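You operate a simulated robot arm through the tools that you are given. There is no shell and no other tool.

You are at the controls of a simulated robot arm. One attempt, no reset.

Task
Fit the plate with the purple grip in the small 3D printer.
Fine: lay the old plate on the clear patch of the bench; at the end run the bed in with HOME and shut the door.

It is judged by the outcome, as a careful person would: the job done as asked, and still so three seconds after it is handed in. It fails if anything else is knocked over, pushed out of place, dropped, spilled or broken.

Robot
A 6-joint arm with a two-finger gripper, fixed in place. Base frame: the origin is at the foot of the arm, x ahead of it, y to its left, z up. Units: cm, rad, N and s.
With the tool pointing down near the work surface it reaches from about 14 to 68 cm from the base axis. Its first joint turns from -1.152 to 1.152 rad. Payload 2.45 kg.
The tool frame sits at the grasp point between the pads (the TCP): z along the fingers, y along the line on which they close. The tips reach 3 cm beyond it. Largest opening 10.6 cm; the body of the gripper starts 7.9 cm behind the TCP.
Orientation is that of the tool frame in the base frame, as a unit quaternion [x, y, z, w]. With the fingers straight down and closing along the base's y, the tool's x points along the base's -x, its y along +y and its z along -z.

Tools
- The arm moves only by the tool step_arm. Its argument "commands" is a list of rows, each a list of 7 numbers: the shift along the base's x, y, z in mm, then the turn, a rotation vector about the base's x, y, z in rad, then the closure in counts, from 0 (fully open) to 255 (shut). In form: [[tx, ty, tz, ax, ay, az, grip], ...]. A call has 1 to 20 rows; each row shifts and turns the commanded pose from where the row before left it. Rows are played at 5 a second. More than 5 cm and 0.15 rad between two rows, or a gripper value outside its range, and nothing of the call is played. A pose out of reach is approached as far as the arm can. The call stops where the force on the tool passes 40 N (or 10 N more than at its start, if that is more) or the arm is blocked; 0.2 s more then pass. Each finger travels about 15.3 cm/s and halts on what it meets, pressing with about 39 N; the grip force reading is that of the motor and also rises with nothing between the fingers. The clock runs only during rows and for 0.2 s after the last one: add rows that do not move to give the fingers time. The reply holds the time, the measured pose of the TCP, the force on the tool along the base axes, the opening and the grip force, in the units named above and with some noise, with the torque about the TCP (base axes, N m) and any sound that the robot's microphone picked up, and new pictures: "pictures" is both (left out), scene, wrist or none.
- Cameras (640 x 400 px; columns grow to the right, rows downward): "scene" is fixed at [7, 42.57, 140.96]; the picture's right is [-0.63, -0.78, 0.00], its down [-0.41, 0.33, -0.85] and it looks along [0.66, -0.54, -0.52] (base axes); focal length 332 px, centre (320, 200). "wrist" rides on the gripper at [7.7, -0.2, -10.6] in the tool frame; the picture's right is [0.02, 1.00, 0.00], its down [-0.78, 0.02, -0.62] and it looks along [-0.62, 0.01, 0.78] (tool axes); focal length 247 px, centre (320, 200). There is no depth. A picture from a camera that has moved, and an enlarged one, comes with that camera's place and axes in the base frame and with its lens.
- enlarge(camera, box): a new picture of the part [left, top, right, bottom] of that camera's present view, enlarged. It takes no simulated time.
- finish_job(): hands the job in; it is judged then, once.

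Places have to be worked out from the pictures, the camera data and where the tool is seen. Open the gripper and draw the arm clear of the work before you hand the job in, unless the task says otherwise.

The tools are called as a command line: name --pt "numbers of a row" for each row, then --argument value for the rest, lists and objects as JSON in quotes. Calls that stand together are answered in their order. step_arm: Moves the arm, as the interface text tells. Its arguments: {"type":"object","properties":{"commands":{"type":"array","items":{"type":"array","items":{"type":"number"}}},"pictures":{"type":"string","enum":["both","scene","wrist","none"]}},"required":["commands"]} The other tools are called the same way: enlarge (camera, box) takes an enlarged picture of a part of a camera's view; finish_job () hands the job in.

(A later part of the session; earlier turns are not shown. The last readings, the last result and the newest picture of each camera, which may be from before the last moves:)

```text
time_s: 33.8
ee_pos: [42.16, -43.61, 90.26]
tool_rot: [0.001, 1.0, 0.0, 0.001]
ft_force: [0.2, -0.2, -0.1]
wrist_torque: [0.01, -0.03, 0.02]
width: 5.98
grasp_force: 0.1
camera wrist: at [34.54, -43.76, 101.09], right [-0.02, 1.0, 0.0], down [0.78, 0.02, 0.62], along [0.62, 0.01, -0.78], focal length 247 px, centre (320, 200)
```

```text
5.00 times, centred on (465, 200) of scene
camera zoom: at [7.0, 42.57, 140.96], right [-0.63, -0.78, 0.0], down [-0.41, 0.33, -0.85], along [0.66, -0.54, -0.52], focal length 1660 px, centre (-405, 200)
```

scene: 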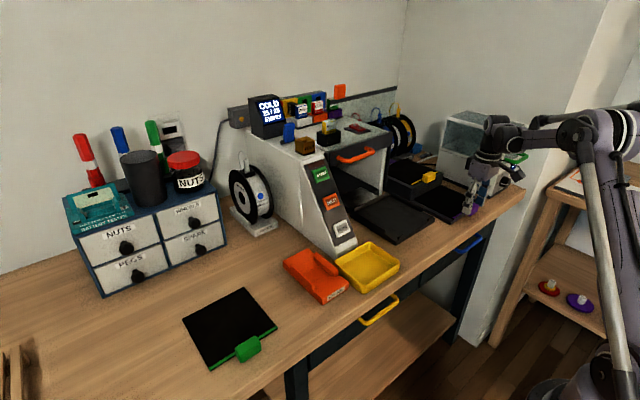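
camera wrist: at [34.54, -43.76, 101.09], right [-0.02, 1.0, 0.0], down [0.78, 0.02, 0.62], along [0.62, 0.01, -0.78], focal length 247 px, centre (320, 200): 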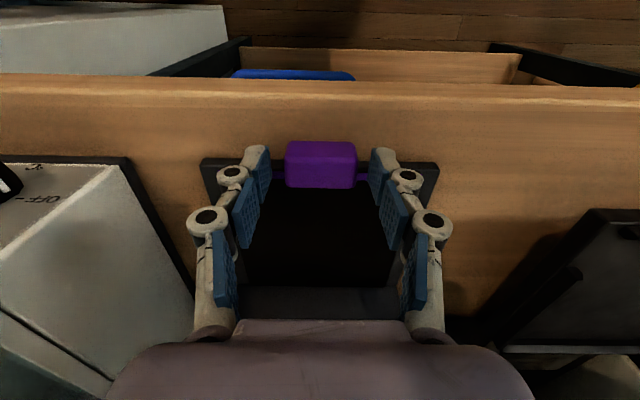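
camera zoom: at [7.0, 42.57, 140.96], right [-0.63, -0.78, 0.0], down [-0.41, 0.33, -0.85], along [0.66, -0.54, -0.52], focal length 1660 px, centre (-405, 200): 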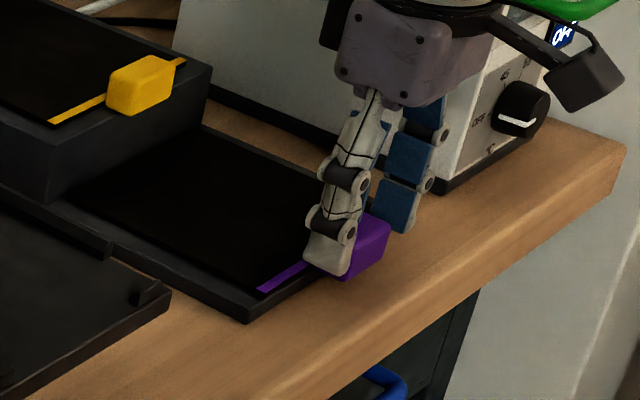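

Relative height and centring match the green grasp at the same stage. I lower the last 5 mm and close on the purple tab.

step_arm --pt "-0.4 0 -5 0 0 0 111" --pt "0 0 0 0 0 0 111" --pt "0 0 0 0 0 0 160" --pt "0 0 0 0 0 0 255" --pt "0 0 0 0 0 0 255" --pt "0 0 0 0 0 0 255"

enlarge --camera "wrist" --box '[220, 80, 420, 230]'

enlarge --camera "scene" --box '[420, 160, 510, 240]'

```text
time_s: 35.2
ee_pos: [42.1, -43.59, 90.0]
tool_rot: [0.0, 1.0, -0.001, 0.001]
ft_force: [-0.2, 0.7, 1.6]
wrist_torque: [0.01, -0.08, 0.08]
width: 4.29
grasp_force: 38.9
camera wrist: at [34.5, -43.74, 100.6], right [-0.02, 1.0, 0.0], down [0.78, 0.02, 0.62], along [0.62, 0.01, -0.78], focal length 247 px, centre (320, 200)
```

scene: 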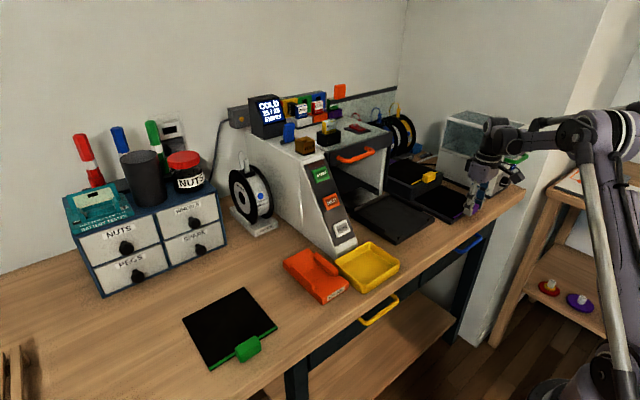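
wrist: 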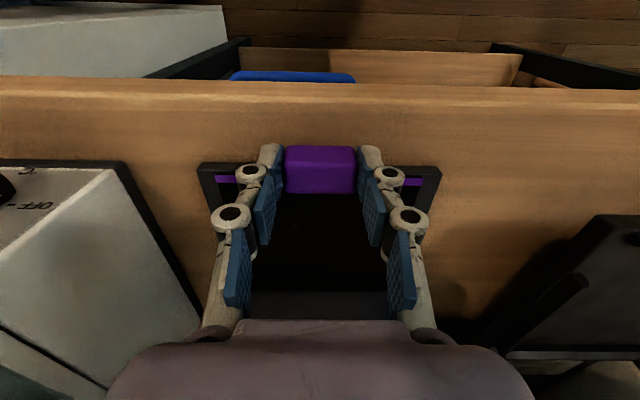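

```text
2.67 times, centred on (320, 155) of wrist
camera zoom: at [34.5, -43.74, 100.6], right [-0.02, 1.0, 0.0], down [0.78, 0.02, 0.62], along [0.62, 0.01, -0.78], focal length 659 px, centre (320, 320)
```

zoom: 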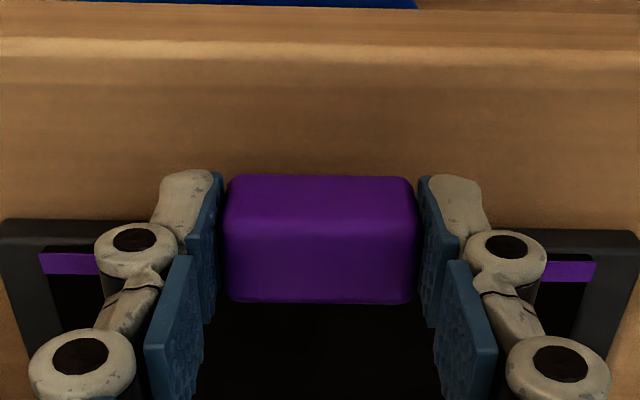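

```text
5.00 times, centred on (465, 200) of scene
camera zoom: at [7.0, 42.57, 140.96], right [-0.63, -0.78, 0.0], down [-0.41, 0.33, -0.85], along [0.66, -0.54, -0.52], focal length 1660 px, centre (-405, 200)
```

zoom: 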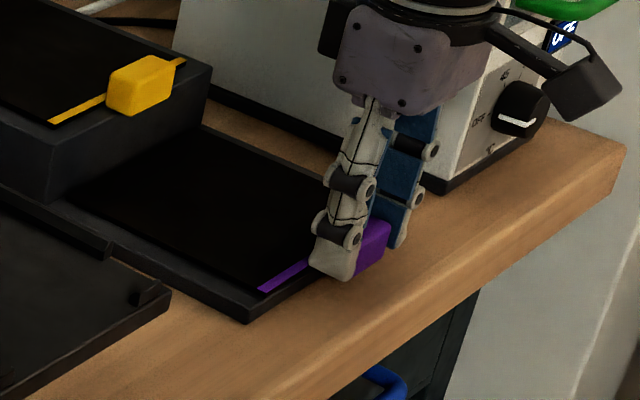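

The purple tab is gripped (4.3 cm) with nearly the same relative pose as the green one. I tip its front up slightly, ease it forward 1 cm from the step behind it, then lift.

step_arm --pt "1.1 0 4.6 0 0.03 0 255" --pt "1.1 0 4.6 0 0.03 0 255" --pt "-5 0 0.5 0 0 0 255" --pt "-5 0 0.5 0 0 0 255" --pt "0 0 10 0 0 0 255" --pt "0 0 0 0 0 0 255"

enlarge --camera "scene" --box '[390, 150, 510, 240]'

enlarge --camera "wrist" --box '[180, 100, 460, 320]'

```text
time_s: 36.6
ee_pos: [41.46, -43.55, 91.84]
tool_rot: [0.0, 1.0, -0.001, -0.029]
ft_force: [-1.1, 0.4, -0.2]
wrist_torque: [0.02, 0.04, 0.01]
width: 4.31
grasp_force: 38.8
camera wrist: at [34.38, -43.78, 103.05], right [-0.02, 1.0, 0.0], down [0.82, 0.02, 0.58], along [0.58, 0.01, -0.82], focal length 247 px, centre (320, 200)
```

scene: 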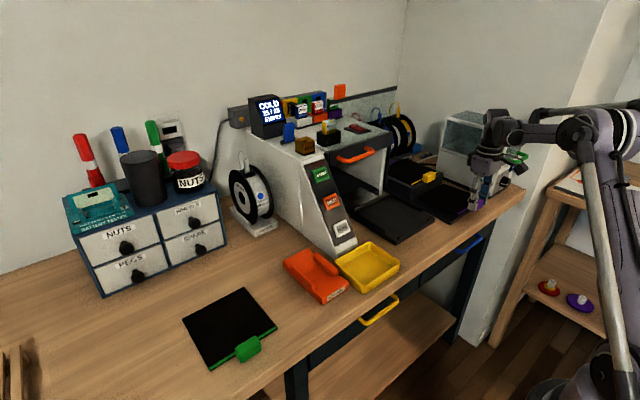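
wrist: 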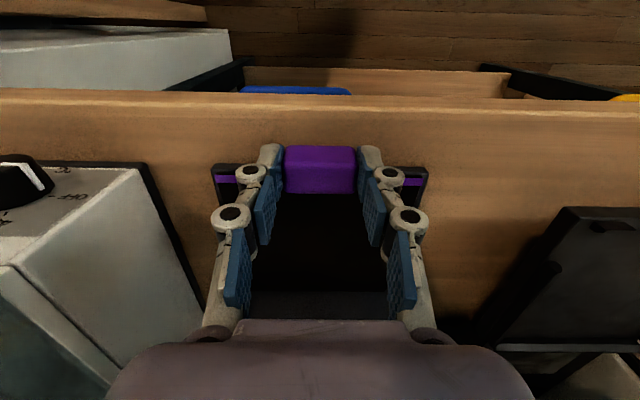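

```text
4.44 times, centred on (450, 195) of scene
camera zoom: at [7.0, 42.57, 140.96], right [-0.63, -0.78, 0.0], down [-0.41, 0.33, -0.85], along [0.66, -0.54, -0.52], focal length 1475 px, centre (-258, 222)
```

zoom: 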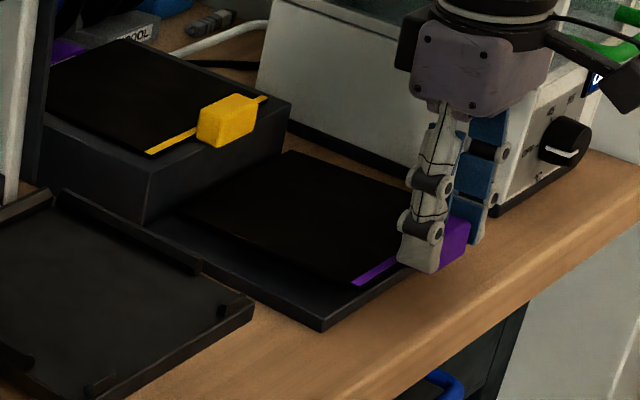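

```text
1.82 times, centred on (320, 210) of wrist
camera zoom: at [34.38, -43.78, 103.05], right [-0.02, 1.0, 0.0], down [0.82, 0.02, 0.58], along [0.58, 0.01, -0.82], focal length 449 px, centre (320, 182)
```

zoom: 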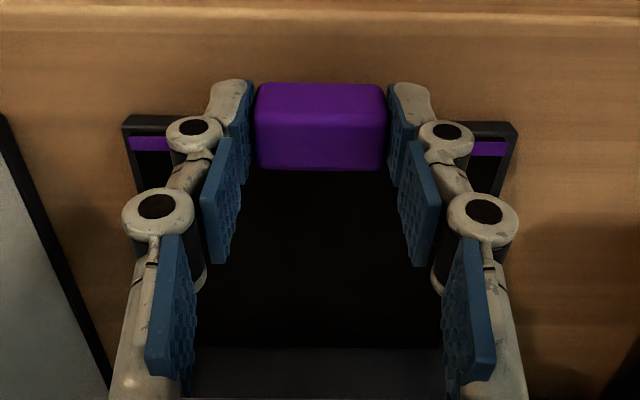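

The plate is free of its tray, but the yellow tab overhangs close above its rear edge. So I first draw it 5 cm further forward, and only then lift and level it.

step_arm --pt "-12 0 1 0 0 0 255" --pt "-20 0 1 0 0 0 255" --pt "-20 0 1 0 0 0 255" --pt "0 0 15 0 0 0 255" --pt "0 0 30 0 -0.02 0 255" --pt "0 0 35 0 -0.02 0 255" --pt "0 0 40 0 -0.02 0 255" --pt "0 0 35 0 0 0 255" --pt "0 0 0 0 0 0 255"

enlarge --camera "wrist" --box '[220, 80, 420, 230]'

```text
time_s: 38.6
ee_pos: [36.14, -43.66, 107.76]
tool_rot: [0.0, 1.0, 0.0, 0.002]
ft_force: [0.7, 0.1, -0.6]
wrist_torque: [0.0, 0.06, 0.05]
width: 4.28
grasp_force: 38.8
camera wrist: at [28.48, -43.92, 118.42], right [-0.02, 1.0, 0.0], down [0.78, 0.02, 0.62], along [0.62, 0.01, -0.78], focal length 247 px, centre (320, 200)
```

scene: 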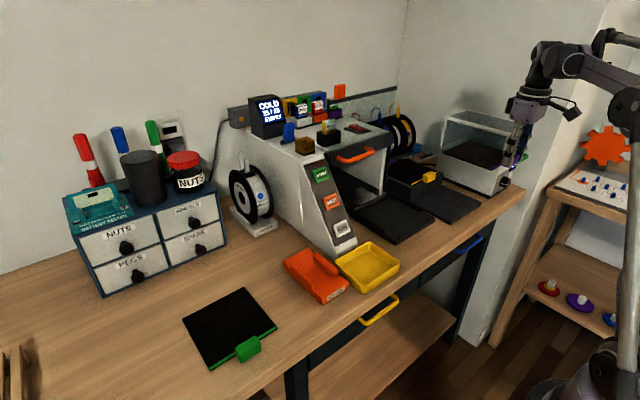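
wrist: 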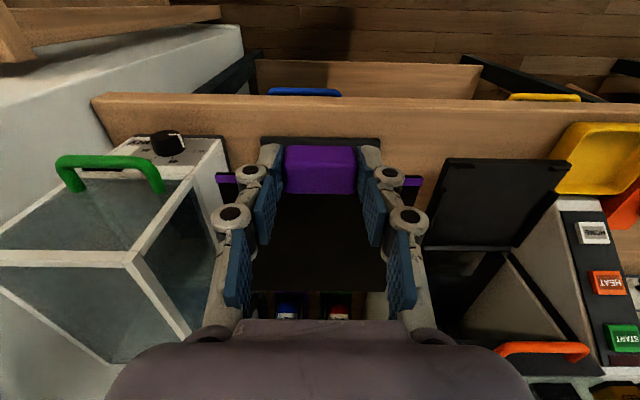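

```text
2.67 times, centred on (320, 155) of wrist
camera zoom: at [28.48, -43.92, 118.42], right [-0.02, 1.0, 0.0], down [0.78, 0.02, 0.62], along [0.62, 0.01, -0.78], focal length 659 px, centre (320, 320)
```

zoom: 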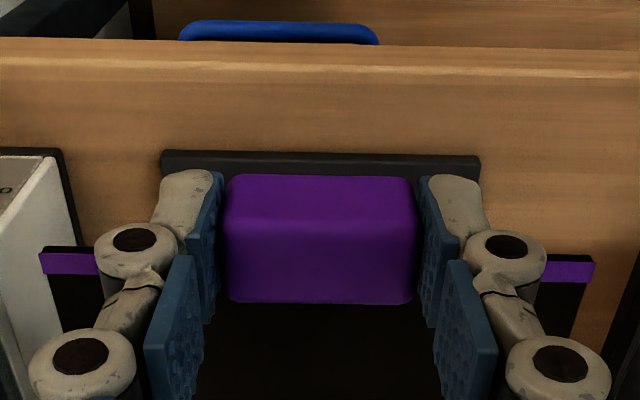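

The new plate is carried level. I move across to in front of the bed, lower to just above fence height, then forward over the nest, staying below the door handle.

step_arm --pt "0 40 0 0 0 0 255" --pt "0 42 0 0 0 0 255" --pt "0 42 0 0 0 0 255" --pt "0 42 0 0 0 0 255" --pt "0 42 0 0 0 0 255" --pt "0 36.3 0 0 0 0 255" --pt "0 0 -30 0 0 0 255" --pt "0 0 -30 0 0 0 255" --pt "0 0 -15 0 0 0 255" --pt "20 0 0 0 0 0 255" --pt "25 0 0 0 0 0 255" --pt "20 0 0 0 0 0 255" --pt "10.1 0 0 0 0 0 255" --pt "0 0 0 0 0 0 255"

enlarge --camera "wrist" --box '[180, 100, 460, 320]'

enlarge --camera "scene" --box '[340, 150, 460, 250]'

```text
time_s: 41.6
ee_pos: [43.6, -19.34, 100.1]
tool_rot: [0.001, 1.0, 0.0, 0.002]
ft_force: [0.7, -0.3, -1.5]
wrist_torque: [-0.02, 0.07, 0.02]
width: 4.31
grasp_force: 39.1
camera wrist: at [35.96, -19.46, 110.83], right [-0.02, 1.0, 0.0], down [0.78, 0.02, 0.62], along [0.62, 0.01, -0.78], focal length 247 px, centre (320, 200)
```

scene: 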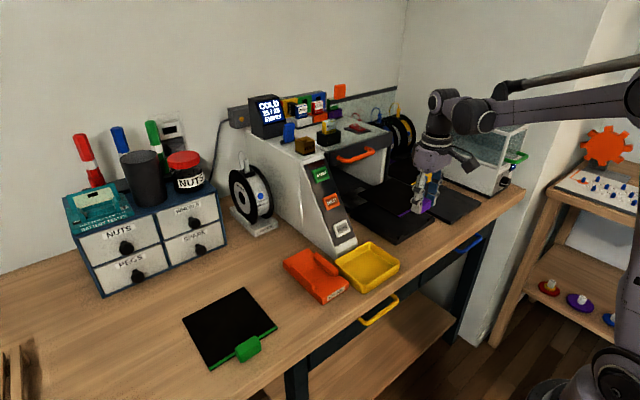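
wrist: 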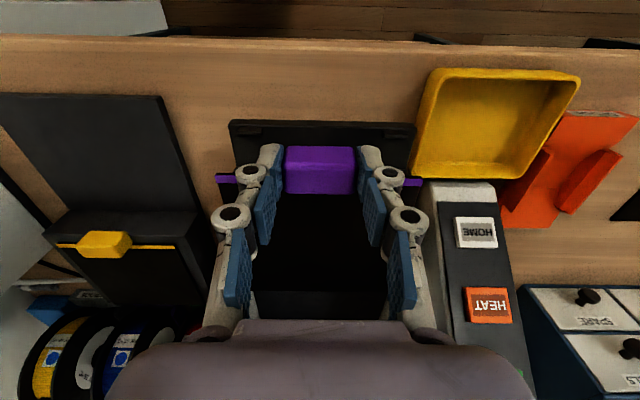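

```text
1.82 times, centred on (320, 210) of wrist
camera zoom: at [35.96, -19.46, 110.83], right [-0.02, 1.0, 0.0], down [0.78, 0.02, 0.62], along [0.62, 0.01, -0.78], focal length 449 px, centre (320, 182)
```

zoom: 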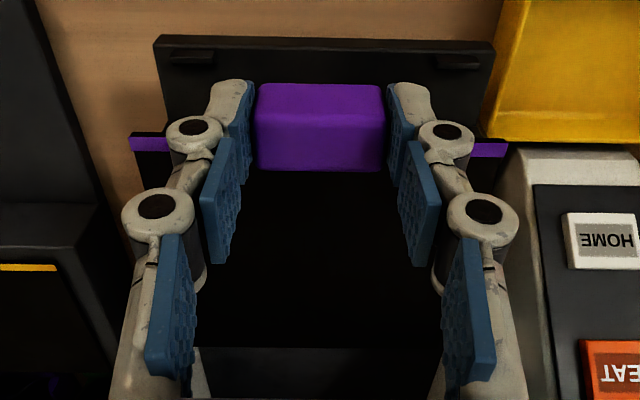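

```text
4.00 times, centred on (400, 200) of scene
camera zoom: at [7.0, 42.57, 140.96], right [-0.63, -0.78, 0.0], down [-0.41, 0.33, -0.85], along [0.66, -0.54, -0.52], focal length 1328 px, centre (0, 200)
```

zoom: 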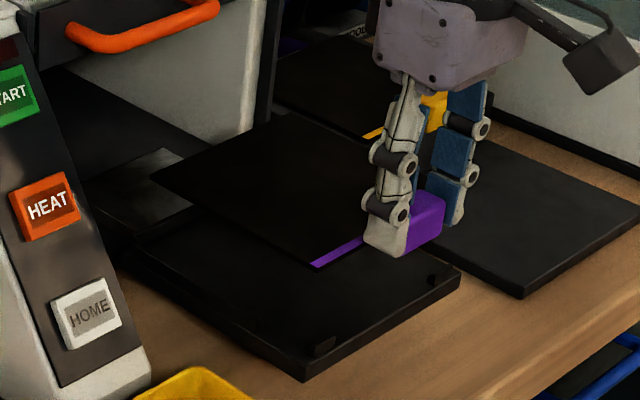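

The plate hovers over the nest, centred. I lower it to about 2 cm above its seat and check the edges.

step_arm --pt "0 0 -15 0 0 0 255" --pt "0 0 -15 0 0 0 255" --pt "0 0 -7 0 0 0 255" --pt "0 0 0 0 0 0 255"

enlarge --camera "wrist" --box '[180, 100, 460, 320]'

enlarge --camera "scene" --box '[340, 160, 450, 250]'

```text
time_s: 42.6
ee_pos: [43.67, -19.23, 96.5]
tool_rot: [0.0, 1.0, -0.001, 0.002]
ft_force: [0.4, -0.5, -0.9]
wrist_torque: [0.03, 0.07, -0.04]
width: 4.33
grasp_force: 39.1
camera wrist: at [35.96, -19.41, 107.15], right [-0.02, 1.0, 0.0], down [0.78, 0.02, 0.62], along [0.62, 0.01, -0.78], focal length 247 px, centre (320, 200)
```

scene: 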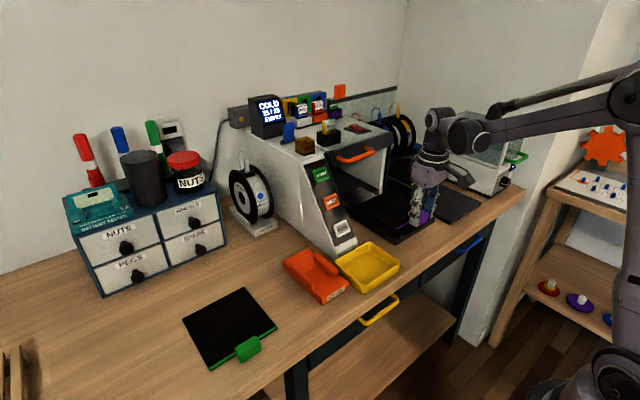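
wrist: 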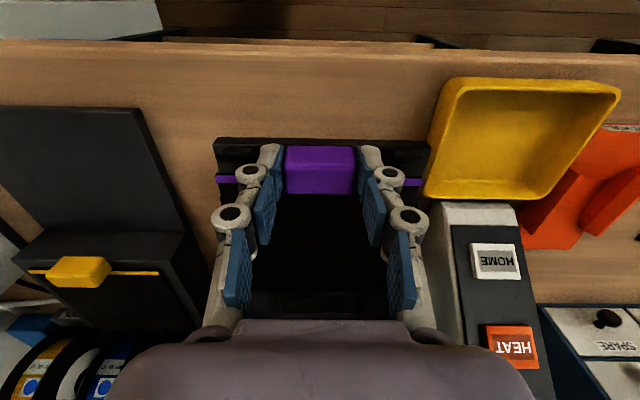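

```text
1.82 times, centred on (320, 210) of wrist
camera zoom: at [35.96, -19.41, 107.15], right [-0.02, 1.0, 0.0], down [0.78, 0.02, 0.62], along [0.62, 0.01, -0.78], focal length 449 px, centre (320, 182)
```

zoom: 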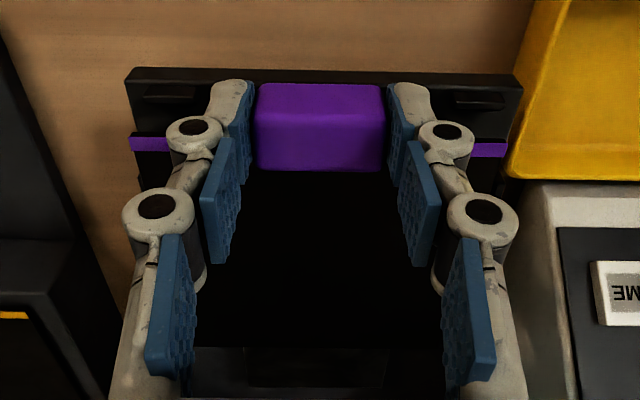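

```text
4.44 times, centred on (395, 205) of scene
camera zoom: at [7.0, 42.57, 140.96], right [-0.63, -0.78, 0.0], down [-0.41, 0.33, -0.85], along [0.66, -0.54, -0.52], focal length 1475 px, centre (-13, 178)
```

zoom: 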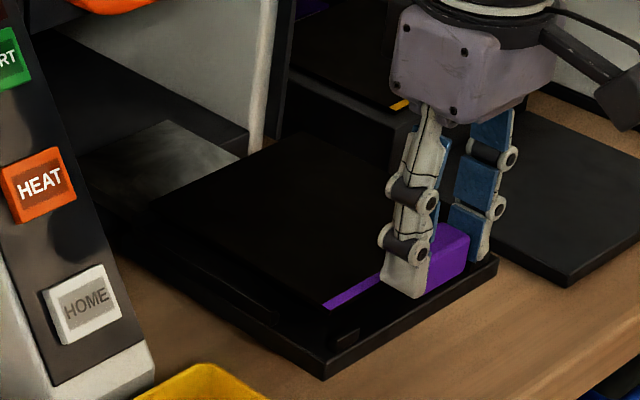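

step_arm --pt "0 0 -4 0 0 0 255" --pt "0 0 -4 0 0 0 255" --pt "0 0 0 0 0 0 255"

enlarge --camera "wrist" --box '[180, 100, 460, 320]'

enlarge --camera "scene" --box '[350, 180, 440, 250]'

```text
time_s: 43.4
ee_pos: [43.58, -19.01, 95.64]
tool_rot: [0.0, 1.0, 0.0, 0.002]
ft_force: [-0.2, -0.5, -1.3]
wrist_torque: [0.02, 0.04, 0.01]
width: 4.3
grasp_force: 38.8
camera wrist: at [35.96, -19.3, 106.4], right [-0.02, 1.0, 0.0], down [0.78, 0.02, 0.62], along [0.62, 0.01, -0.78], focal length 247 px, centre (320, 200)
```

scene: 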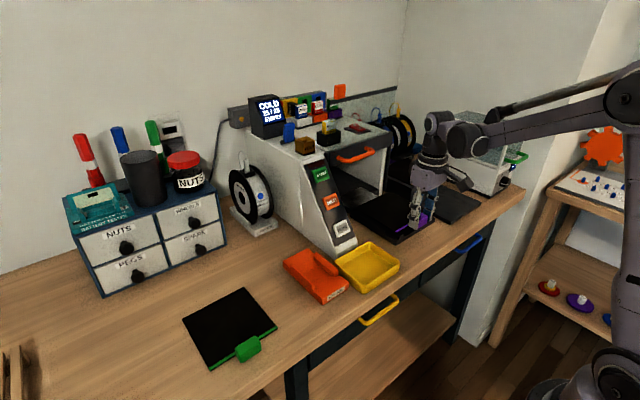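
wrist: 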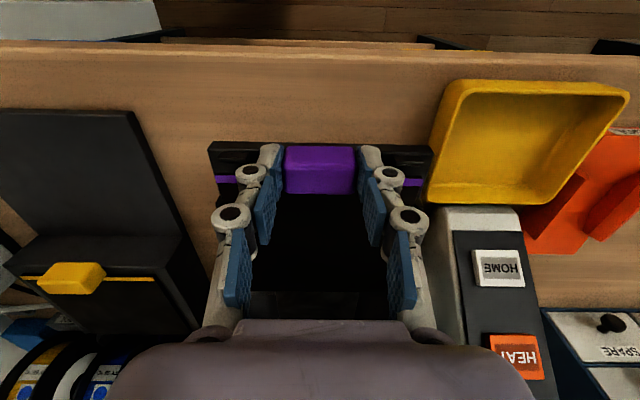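

```text
1.82 times, centred on (320, 210) of wrist
camera zoom: at [35.96, -19.3, 106.4], right [-0.02, 1.0, 0.0], down [0.78, 0.02, 0.62], along [0.62, 0.01, -0.78], focal length 449 px, centre (320, 182)
```

zoom: 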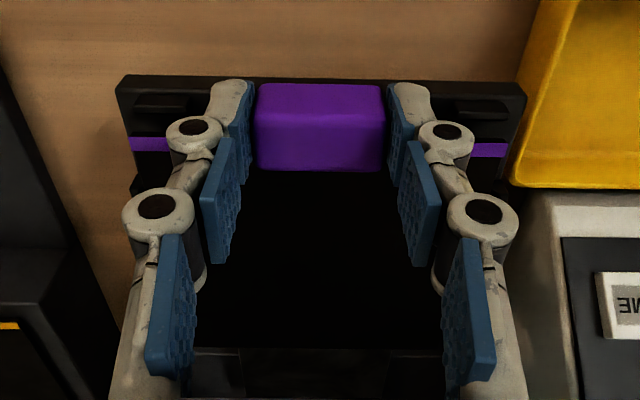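

```text
5.71 times, centred on (395, 215) of scene
camera zoom: at [7.0, 42.57, 140.96], right [-0.63, -0.78, 0.0], down [-0.41, 0.33, -0.85], along [0.66, -0.54, -0.52], focal length 1897 px, centre (-109, 114)
```

zoom: 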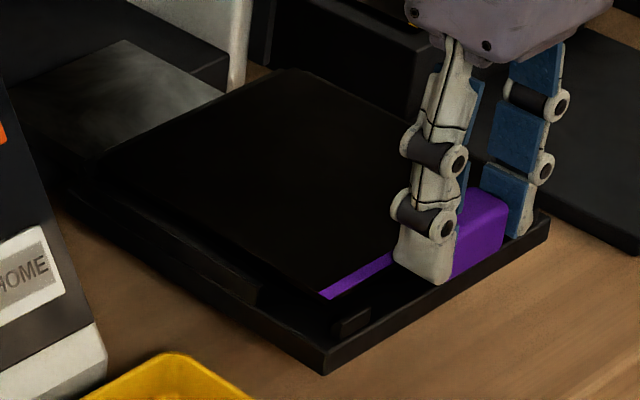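

No contact yet; the front edge is just behind the lug line. I continue down in 2–3 mm steps.

step_arm --pt "0 0 -3 0 0 0 255" --pt "0 0 -2 0 0 0 255" --pt "0 0 0 0 0 0 255"

enlarge --camera "scene" --box '[350, 180, 440, 250]'

```text
time_s: 44.2
ee_pos: [43.69, -19.16, 95.25]
tool_rot: [0.0, 1.0, -0.001, 0.001]
ft_force: [0.6, -0.1, -1.6]
wrist_torque: [0.03, 0.08, 0.0]
width: 4.31
grasp_force: 38.8
camera wrist: at [36.03, -19.34, 105.9], right [-0.02, 1.0, 0.0], down [0.78, 0.02, 0.62], along [0.62, 0.01, -0.78], focal length 247 px, centre (320, 200)
```

scene: 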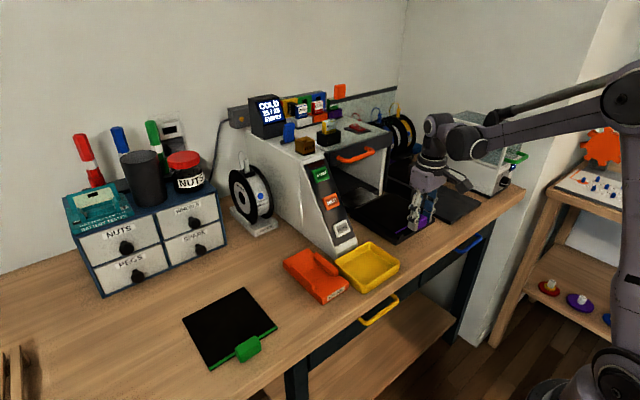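
wrist: 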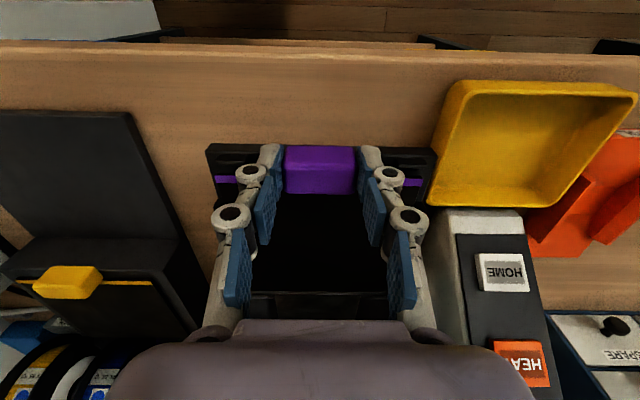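

```text
5.71 times, centred on (395, 215) of scene
camera zoom: at [7.0, 42.57, 140.96], right [-0.63, -0.78, 0.0], down [-0.41, 0.33, -0.85], along [0.66, -0.54, -0.52], focal length 1897 px, centre (-109, 114)
```

zoom: 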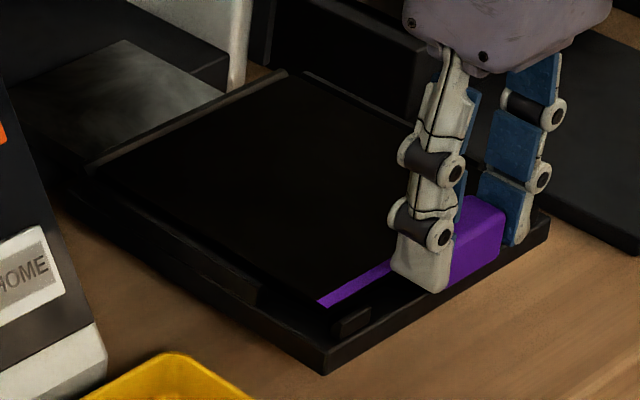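

step_arm --pt "0 0 -2 0 0 0 255" --pt "0 0 -1.5 0 0 0 255" --pt "0 0 0 0 0 0 255"

enlarge --camera "scene" --box '[350, 180, 440, 250]'

enlarge --camera "wrist" --box '[180, 100, 460, 320]'

```text
time_s: 45.0
ee_pos: [43.75, -19.14, 94.88]
tool_rot: [0.0, 1.0, 0.0, 0.002]
ft_force: [-0.4, 0.1, -0.5]
wrist_torque: [0.0, 0.12, 0.0]
width: 4.3
grasp_force: 39.1
camera wrist: at [36.01, -19.34, 105.58], right [-0.02, 1.0, 0.0], down [0.78, 0.02, 0.62], along [0.62, 0.01, -0.78], focal length 247 px, centre (320, 200)
```

scene: 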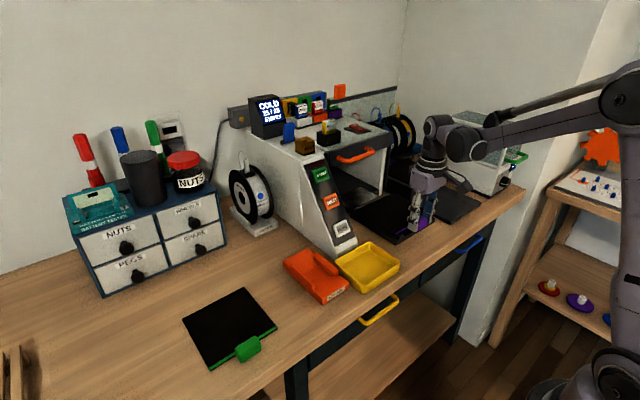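
wrist: 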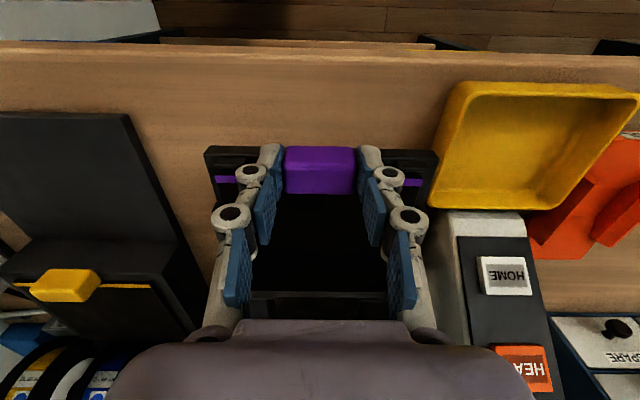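

```text
5.71 times, centred on (395, 215) of scene
camera zoom: at [7.0, 42.57, 140.96], right [-0.63, -0.78, 0.0], down [-0.41, 0.33, -0.85], along [0.66, -0.54, -0.52], focal length 1897 px, centre (-109, 114)
```

zoom: 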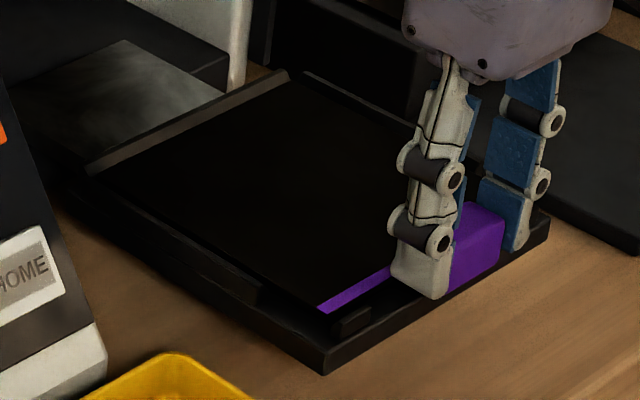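

```text
1.82 times, centred on (320, 210) of wrist
camera zoom: at [36.01, -19.34, 105.58], right [-0.02, 1.0, 0.0], down [0.78, 0.02, 0.62], along [0.62, 0.01, -0.78], focal length 449 px, centre (320, 182)
```

zoom: 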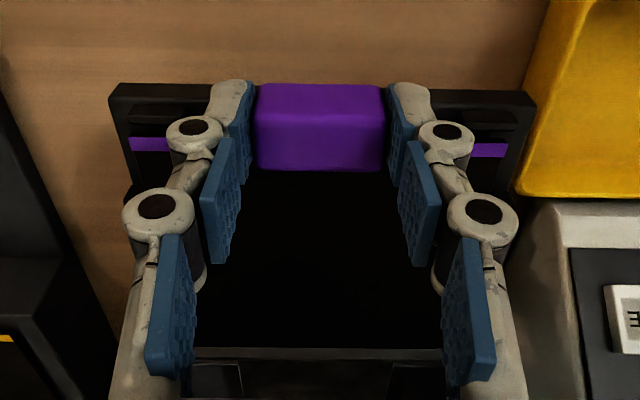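

Compared with the green plate's seated picture it is about 2–3 mm above its seat, now between the lugs, fences and rear stop. I continue down gently to contact.

step_arm --pt "0 0 -1.5 0 0 0 255" --pt "0 0 0 0 0 0 255" --pictures "none"

```text
time_s: 45.6
ee_pos: [43.78, -19.13, 94.69]
tool_rot: [0.0, 1.0, 0.0, 0.002]
ft_force: [0.9, -0.2, -0.9]
wrist_torque: [0.0, 0.1, -0.03]
width: 4.32
grasp_force: 39.1
```

step_arm --pt "0 0 -1.5 0 0 0 255" --pt "0 0 0 0 0 0 255"

enlarge --camera "scene" --box '[350, 180, 440, 250]'

enlarge --camera "wrist" --box '[180, 100, 460, 320]'

```text
time_s: 46.2
ee_pos: [43.7, -19.2, 94.45]
tool_rot: [0.0, 1.0, 0.0, 0.002]
ft_force: [-0.1, 0.5, 0.9]
wrist_torque: [-0.01, -0.08, 0.05]
width: 4.29
grasp_force: 39.1
camera wrist: at [36.05, -19.39, 105.27], right [-0.02, 1.0, 0.0], down [0.78, 0.02, 0.62], along [0.62, 0.01, -0.78], focal length 247 px, centre (320, 200)
```

scene: 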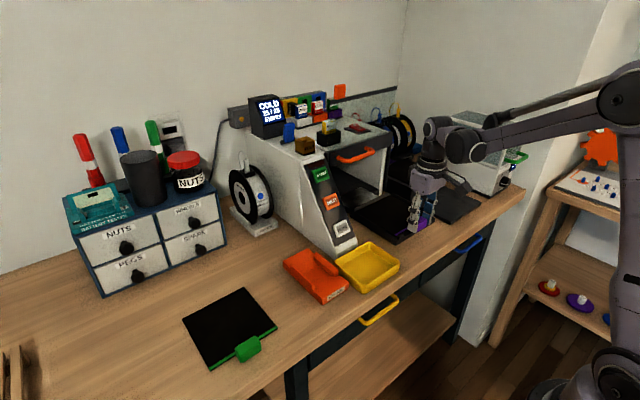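
wrist: 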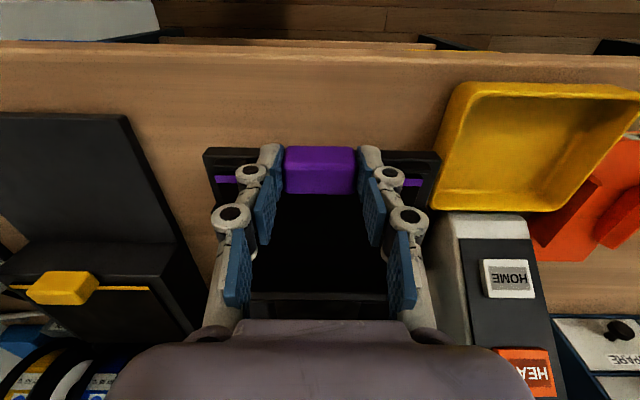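

```text
5.71 times, centred on (395, 215) of scene
camera zoom: at [7.0, 42.57, 140.96], right [-0.63, -0.78, 0.0], down [-0.41, 0.33, -0.85], along [0.66, -0.54, -0.52], focal length 1897 px, centre (-109, 114)
```

zoom: 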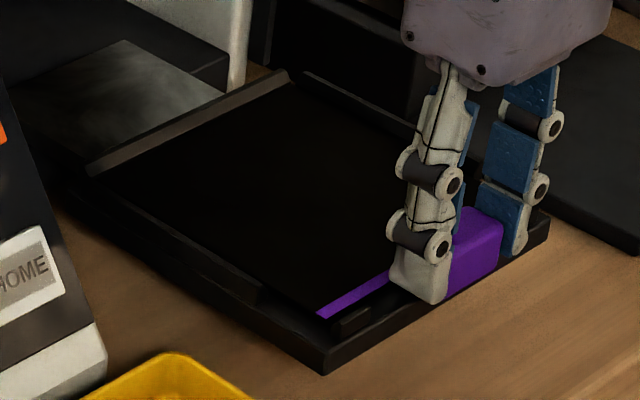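

```text
1.82 times, centred on (320, 210) of wrist
camera zoom: at [36.05, -19.39, 105.27], right [-0.02, 1.0, 0.0], down [0.78, 0.02, 0.62], along [0.62, 0.01, -0.78], focal length 449 px, centre (320, 182)
```

zoom: 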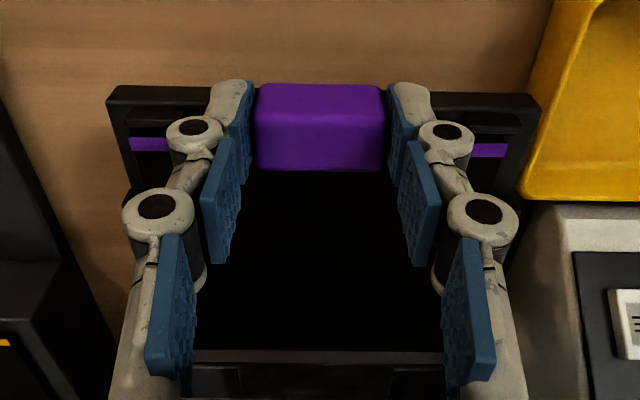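

The plate's corner now coincides with the seated green plate's position and the vertical force has just turned to contact. I press 1 mm more to confirm it is bottomed.

step_arm --pt "0 0 -1 0 0 0 255" --pt "0 0 0 0 0 0 255" --pictures "none"

```text
time_s: 46.8
ee_pos: [43.7, -19.27, 94.49]
tool_rot: [0.0, 1.0, 0.0, 0.001]
ft_force: [-0.3, -0.9, 4.4]
wrist_torque: [0.04, -0.24, 0.01]
width: 4.31
grasp_force: 38.7
```

step_arm --pt "0 0 -1 0 0 0 255" --pt "0 0 0 0 0 0 255" --pictures "none"

```text
time_s: 47.4
ee_pos: [43.78, -19.24, 94.31]
tool_rot: [-0.001, 1.0, -0.001, 0.002]
ft_force: [1.9, -2.4, 31.3]
wrist_torque: [-0.05, -0.12, -0.03]
width: 4.31
grasp_force: 38.8
```

Force jumped to 31 N with little torque: the front is bottomed too. I ease off and release the tab.

step_arm --pt "0 0 1.2 0 0 0 255" --pt "0 0 0 0 0 0 200" --pt "0 0 0 0 0 0 111" --pt "0 0 0 0 0 0 111" --pt "0 0 0 0 0 0 111"

enlarge --camera "scene" --box '[350, 180, 440, 250]'

enlarge --camera "wrist" --box '[180, 100, 460, 320]'

```text
time_s: 48.6
ee_pos: [43.79, -19.34, 94.49]
tool_rot: [0.0, 1.0, 0.0, 0.002]
ft_force: [0.4, 0.3, 0.5]
wrist_torque: [0.01, -0.03, -0.01]
width: 5.99
grasp_force: 0.1
camera wrist: at [36.03, -19.37, 105.16], right [-0.02, 1.0, 0.0], down [0.78, 0.02, 0.62], along [0.62, 0.01, -0.78], focal length 247 px, centre (320, 200)
```

scene: 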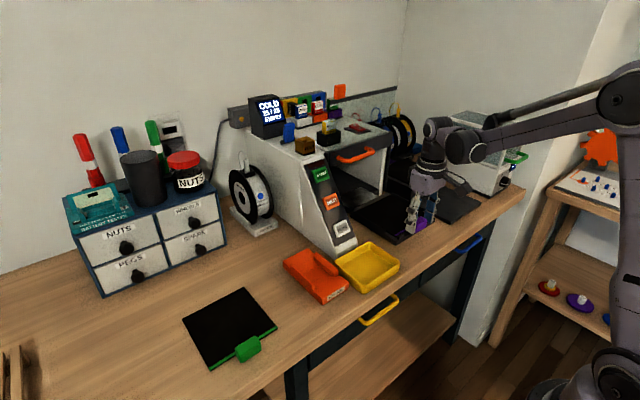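
wrist: 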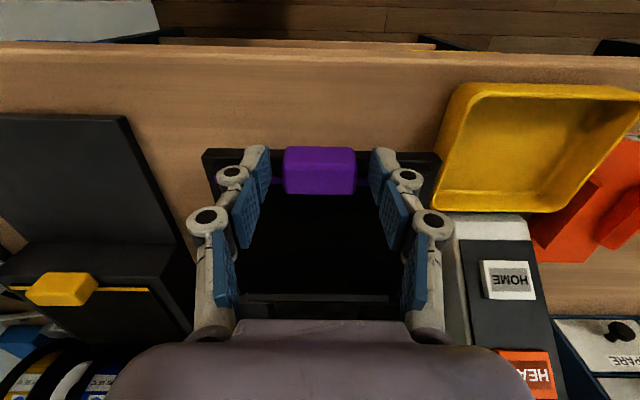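

```text
5.71 times, centred on (395, 215) of scene
camera zoom: at [7.0, 42.57, 140.96], right [-0.63, -0.78, 0.0], down [-0.41, 0.33, -0.85], along [0.66, -0.54, -0.52], focal length 1897 px, centre (-109, 114)
```

zoom: 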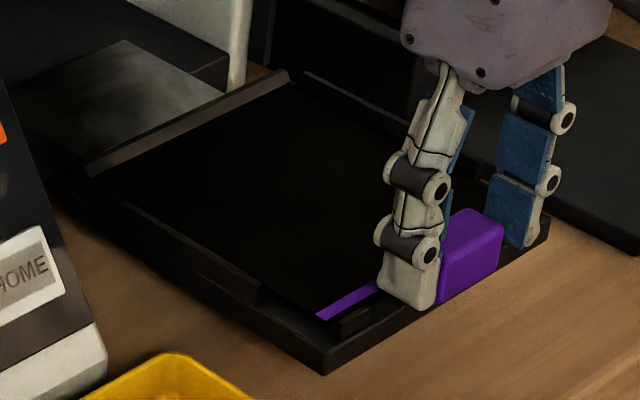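

```text
1.82 times, centred on (320, 210) of wrist
camera zoom: at [36.03, -19.37, 105.16], right [-0.02, 1.0, 0.0], down [0.78, 0.02, 0.62], along [0.62, 0.01, -0.78], focal length 449 px, centre (320, 182)
```

zoom: 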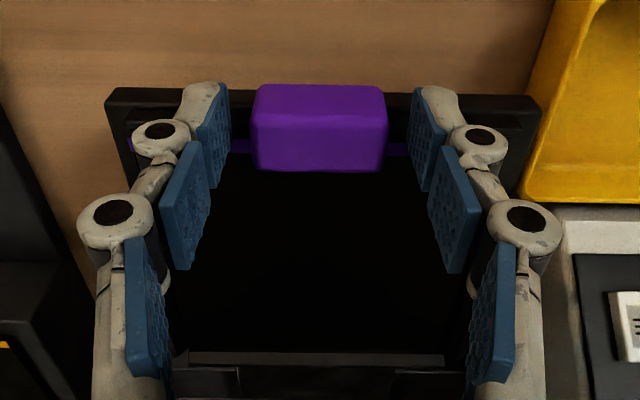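

The tab is released with the plate in place. I raise the fingers straight up, back off to my earlier viewing pose, and compare the seated purple plate with how the green one sat.

step_arm --pt "0 0 15 0 0 0 111" --pt "0 0 40 0 0 0 111" --pt "0 0 40 0 0 0 60" --pt "-35 -3 20 0 0 0 0" --pt "-40 -3 0 0 -0.1 0 0" --pt "-32.3 -2.5 -40 0 -0.1 0 0" --pt "0 0 -45 0 -0.1 0 0" --pt "0 0 -3.1 0 0 0 0" --pt "0 0 0 0 0 0 0"

enlarge --camera "wrist" --box '[230, 170, 420, 330]'

enlarge --camera "scene" --box '[340, 180, 450, 250]'

enlarge --camera "scene" --box '[390, 205, 450, 245]'

enlarge --camera "wrist" --box '[250, 180, 330, 280]'

```text
refused: row 6 steps farther than a row can; nothing moved
```

```text
2.50 times, centred on (325, 250) of wrist
camera zoom: at [36.03, -19.37, 105.16], right [-0.02, 1.0, 0.0], down [0.78, 0.02, 0.62], along [0.62, 0.01, -0.78], focal length 617 px, centre (308, 75)
```

zoom: 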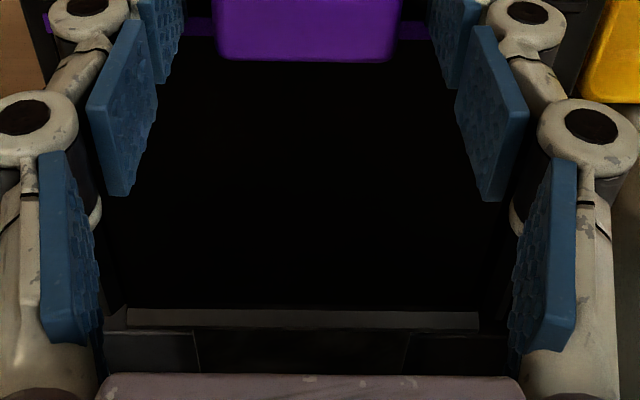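

```text
5.71 times, centred on (395, 215) of scene
camera zoom: at [7.0, 42.57, 140.96], right [-0.63, -0.78, 0.0], down [-0.41, 0.33, -0.85], along [0.66, -0.54, -0.52], focal length 1897 px, centre (-109, 114)
```

zoom: 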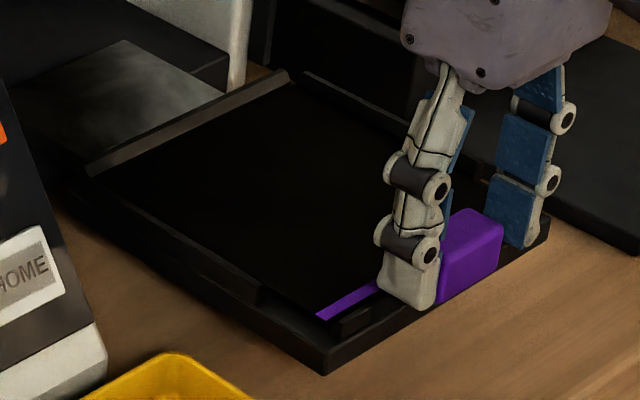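

```text
10.00 times, centred on (420, 225) of scene
camera zoom: at [7.0, 42.57, 140.96], right [-0.63, -0.78, 0.0], down [-0.41, 0.33, -0.85], along [0.66, -0.54, -0.52], focal length 3319 px, centre (-680, -50)
```

zoom: 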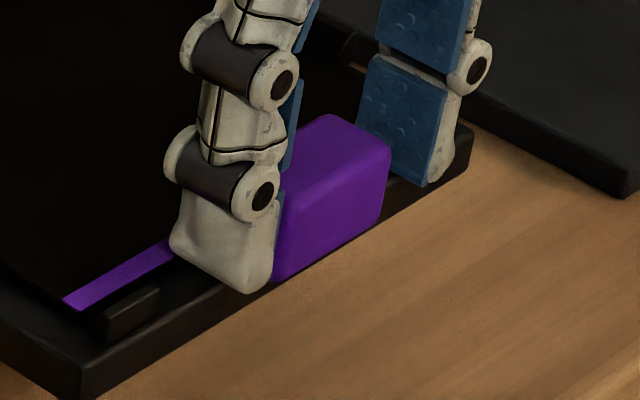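

```text
4.00 times, centred on (290, 230) of wrist
camera zoom: at [36.03, -19.37, 105.16], right [-0.02, 1.0, 0.0], down [0.78, 0.02, 0.62], along [0.62, 0.01, -0.78], focal length 988 px, centre (440, 80)
```

zoom: 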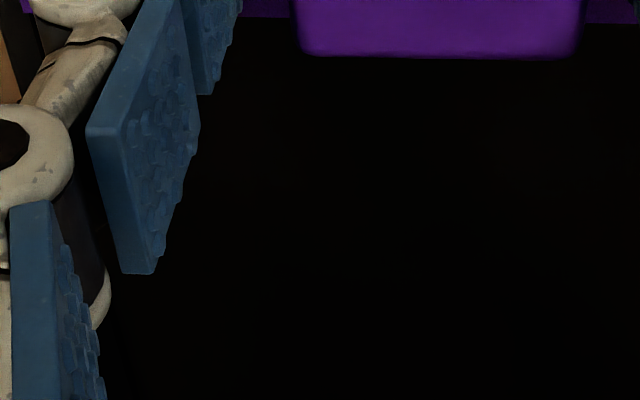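

One row was too long; I resend the retreat with shorter steps. (The left front corner may be sitting ~1 mm high, which I want to check unobstructed.)

step_arm --pt "0 0 15 0 0 0 111" --pt "0 0 40 0 0 0 111" --pt "0 0 40 0 0 0 60" --pt "-35 -3 20 0 0 0 0" --pt "-40 -3 0 0 -0.1 0 0" --pt "-32.3 -2.5 -30 0 -0.1 0 0" --pt "0 0 -45 0 -0.1 0 0" --pt "0 0 -13.1 0 0 0 0" --pt "0 0 0 0 0 0 0"

enlarge --camera "wrist" --box '[230, 170, 420, 330]'

enlarge --camera "scene" --box '[340, 180, 450, 250]'

enlarge --camera "scene" --box '[390, 205, 450, 245]'

enlarge --camera "wrist" --box '[250, 180, 330, 280]'

enlarge --camera "wrist" --box '[330, 180, 410, 280]'

```text
time_s: 50.6
ee_pos: [32.99, -19.98, 97.35]
tool_rot: [0.0, 0.989, 0.001, 0.151]
ft_force: [-0.2, 0.0, -0.1]
wrist_torque: [0.01, 0.03, -0.02]
width: 10.62
grasp_force: 0.1
camera wrist: at [22.52, -20.09, 105.11], right [-0.02, 1.0, -0.01], down [0.56, 0.02, 0.83], along [0.83, 0.01, -0.56], focal length 247 px, centre (320, 200)
```

scene: 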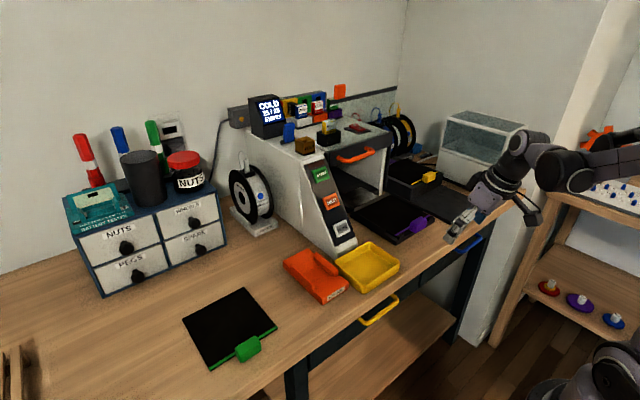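
wrist: 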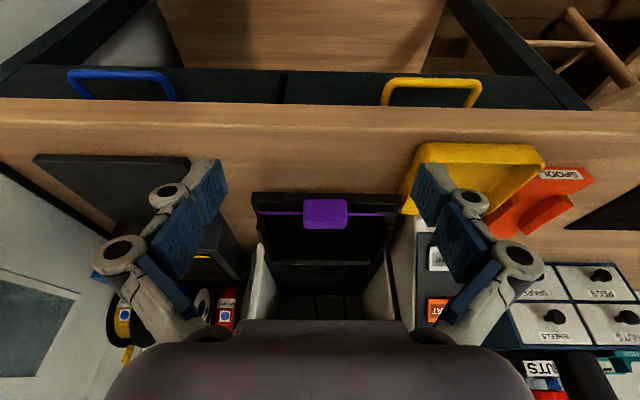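

```text
2.50 times, centred on (325, 250) of wrist
camera zoom: at [22.52, -20.09, 105.11], right [-0.02, 1.0, -0.01], down [0.56, 0.02, 0.83], along [0.83, 0.01, -0.56], focal length 617 px, centre (308, 75)
```

zoom: 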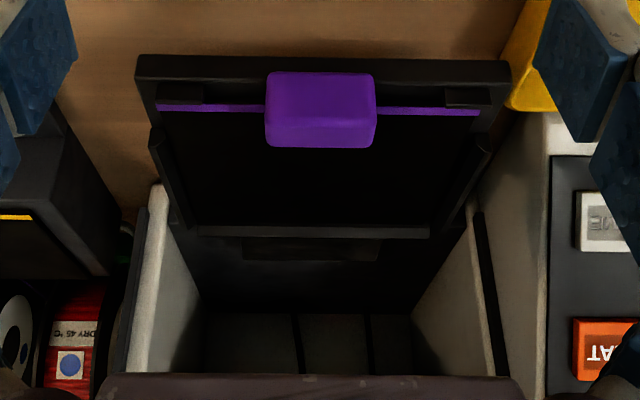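

```text
5.71 times, centred on (395, 215) of scene
camera zoom: at [7.0, 42.57, 140.96], right [-0.63, -0.78, 0.0], down [-0.41, 0.33, -0.85], along [0.66, -0.54, -0.52], focal length 1897 px, centre (-109, 114)
```

zoom: 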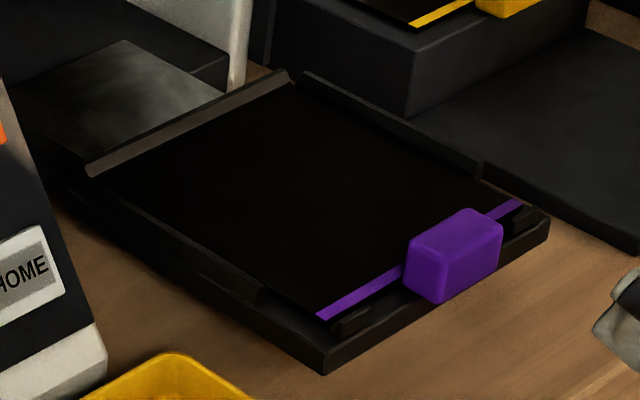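

```text
10.00 times, centred on (420, 225) of scene
camera zoom: at [7.0, 42.57, 140.96], right [-0.63, -0.78, 0.0], down [-0.41, 0.33, -0.85], along [0.66, -0.54, -0.52], focal length 3319 px, centre (-680, -50)
```

zoom: 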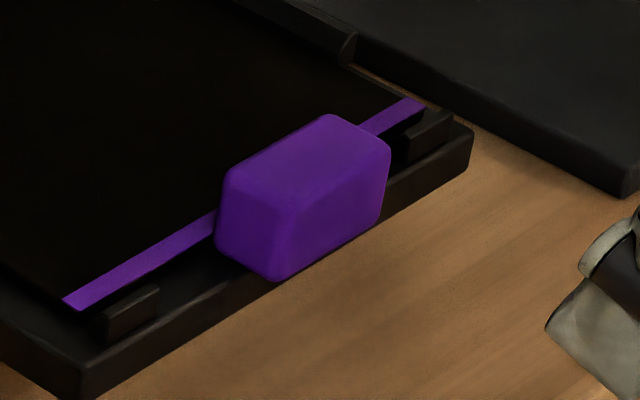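

```text
4.00 times, centred on (290, 230) of wrist
camera zoom: at [22.52, -20.09, 105.11], right [-0.02, 1.0, -0.01], down [0.56, 0.02, 0.83], along [0.83, 0.01, -0.56], focal length 988 px, centre (440, 80)
```

zoom: 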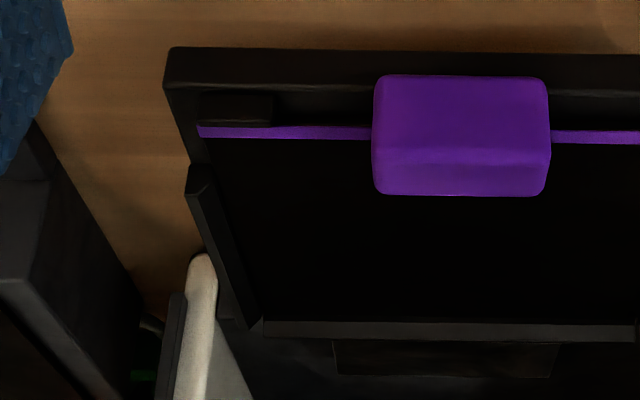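

```text
4.00 times, centred on (370, 230) of wrist
camera zoom: at [22.52, -20.09, 105.11], right [-0.02, 1.0, -0.01], down [0.56, 0.02, 0.83], along [0.83, 0.01, -0.56], focal length 988 px, centre (120, 80)
```

zoom: 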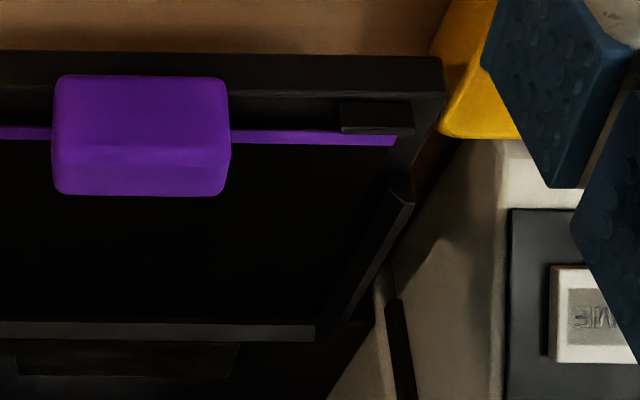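

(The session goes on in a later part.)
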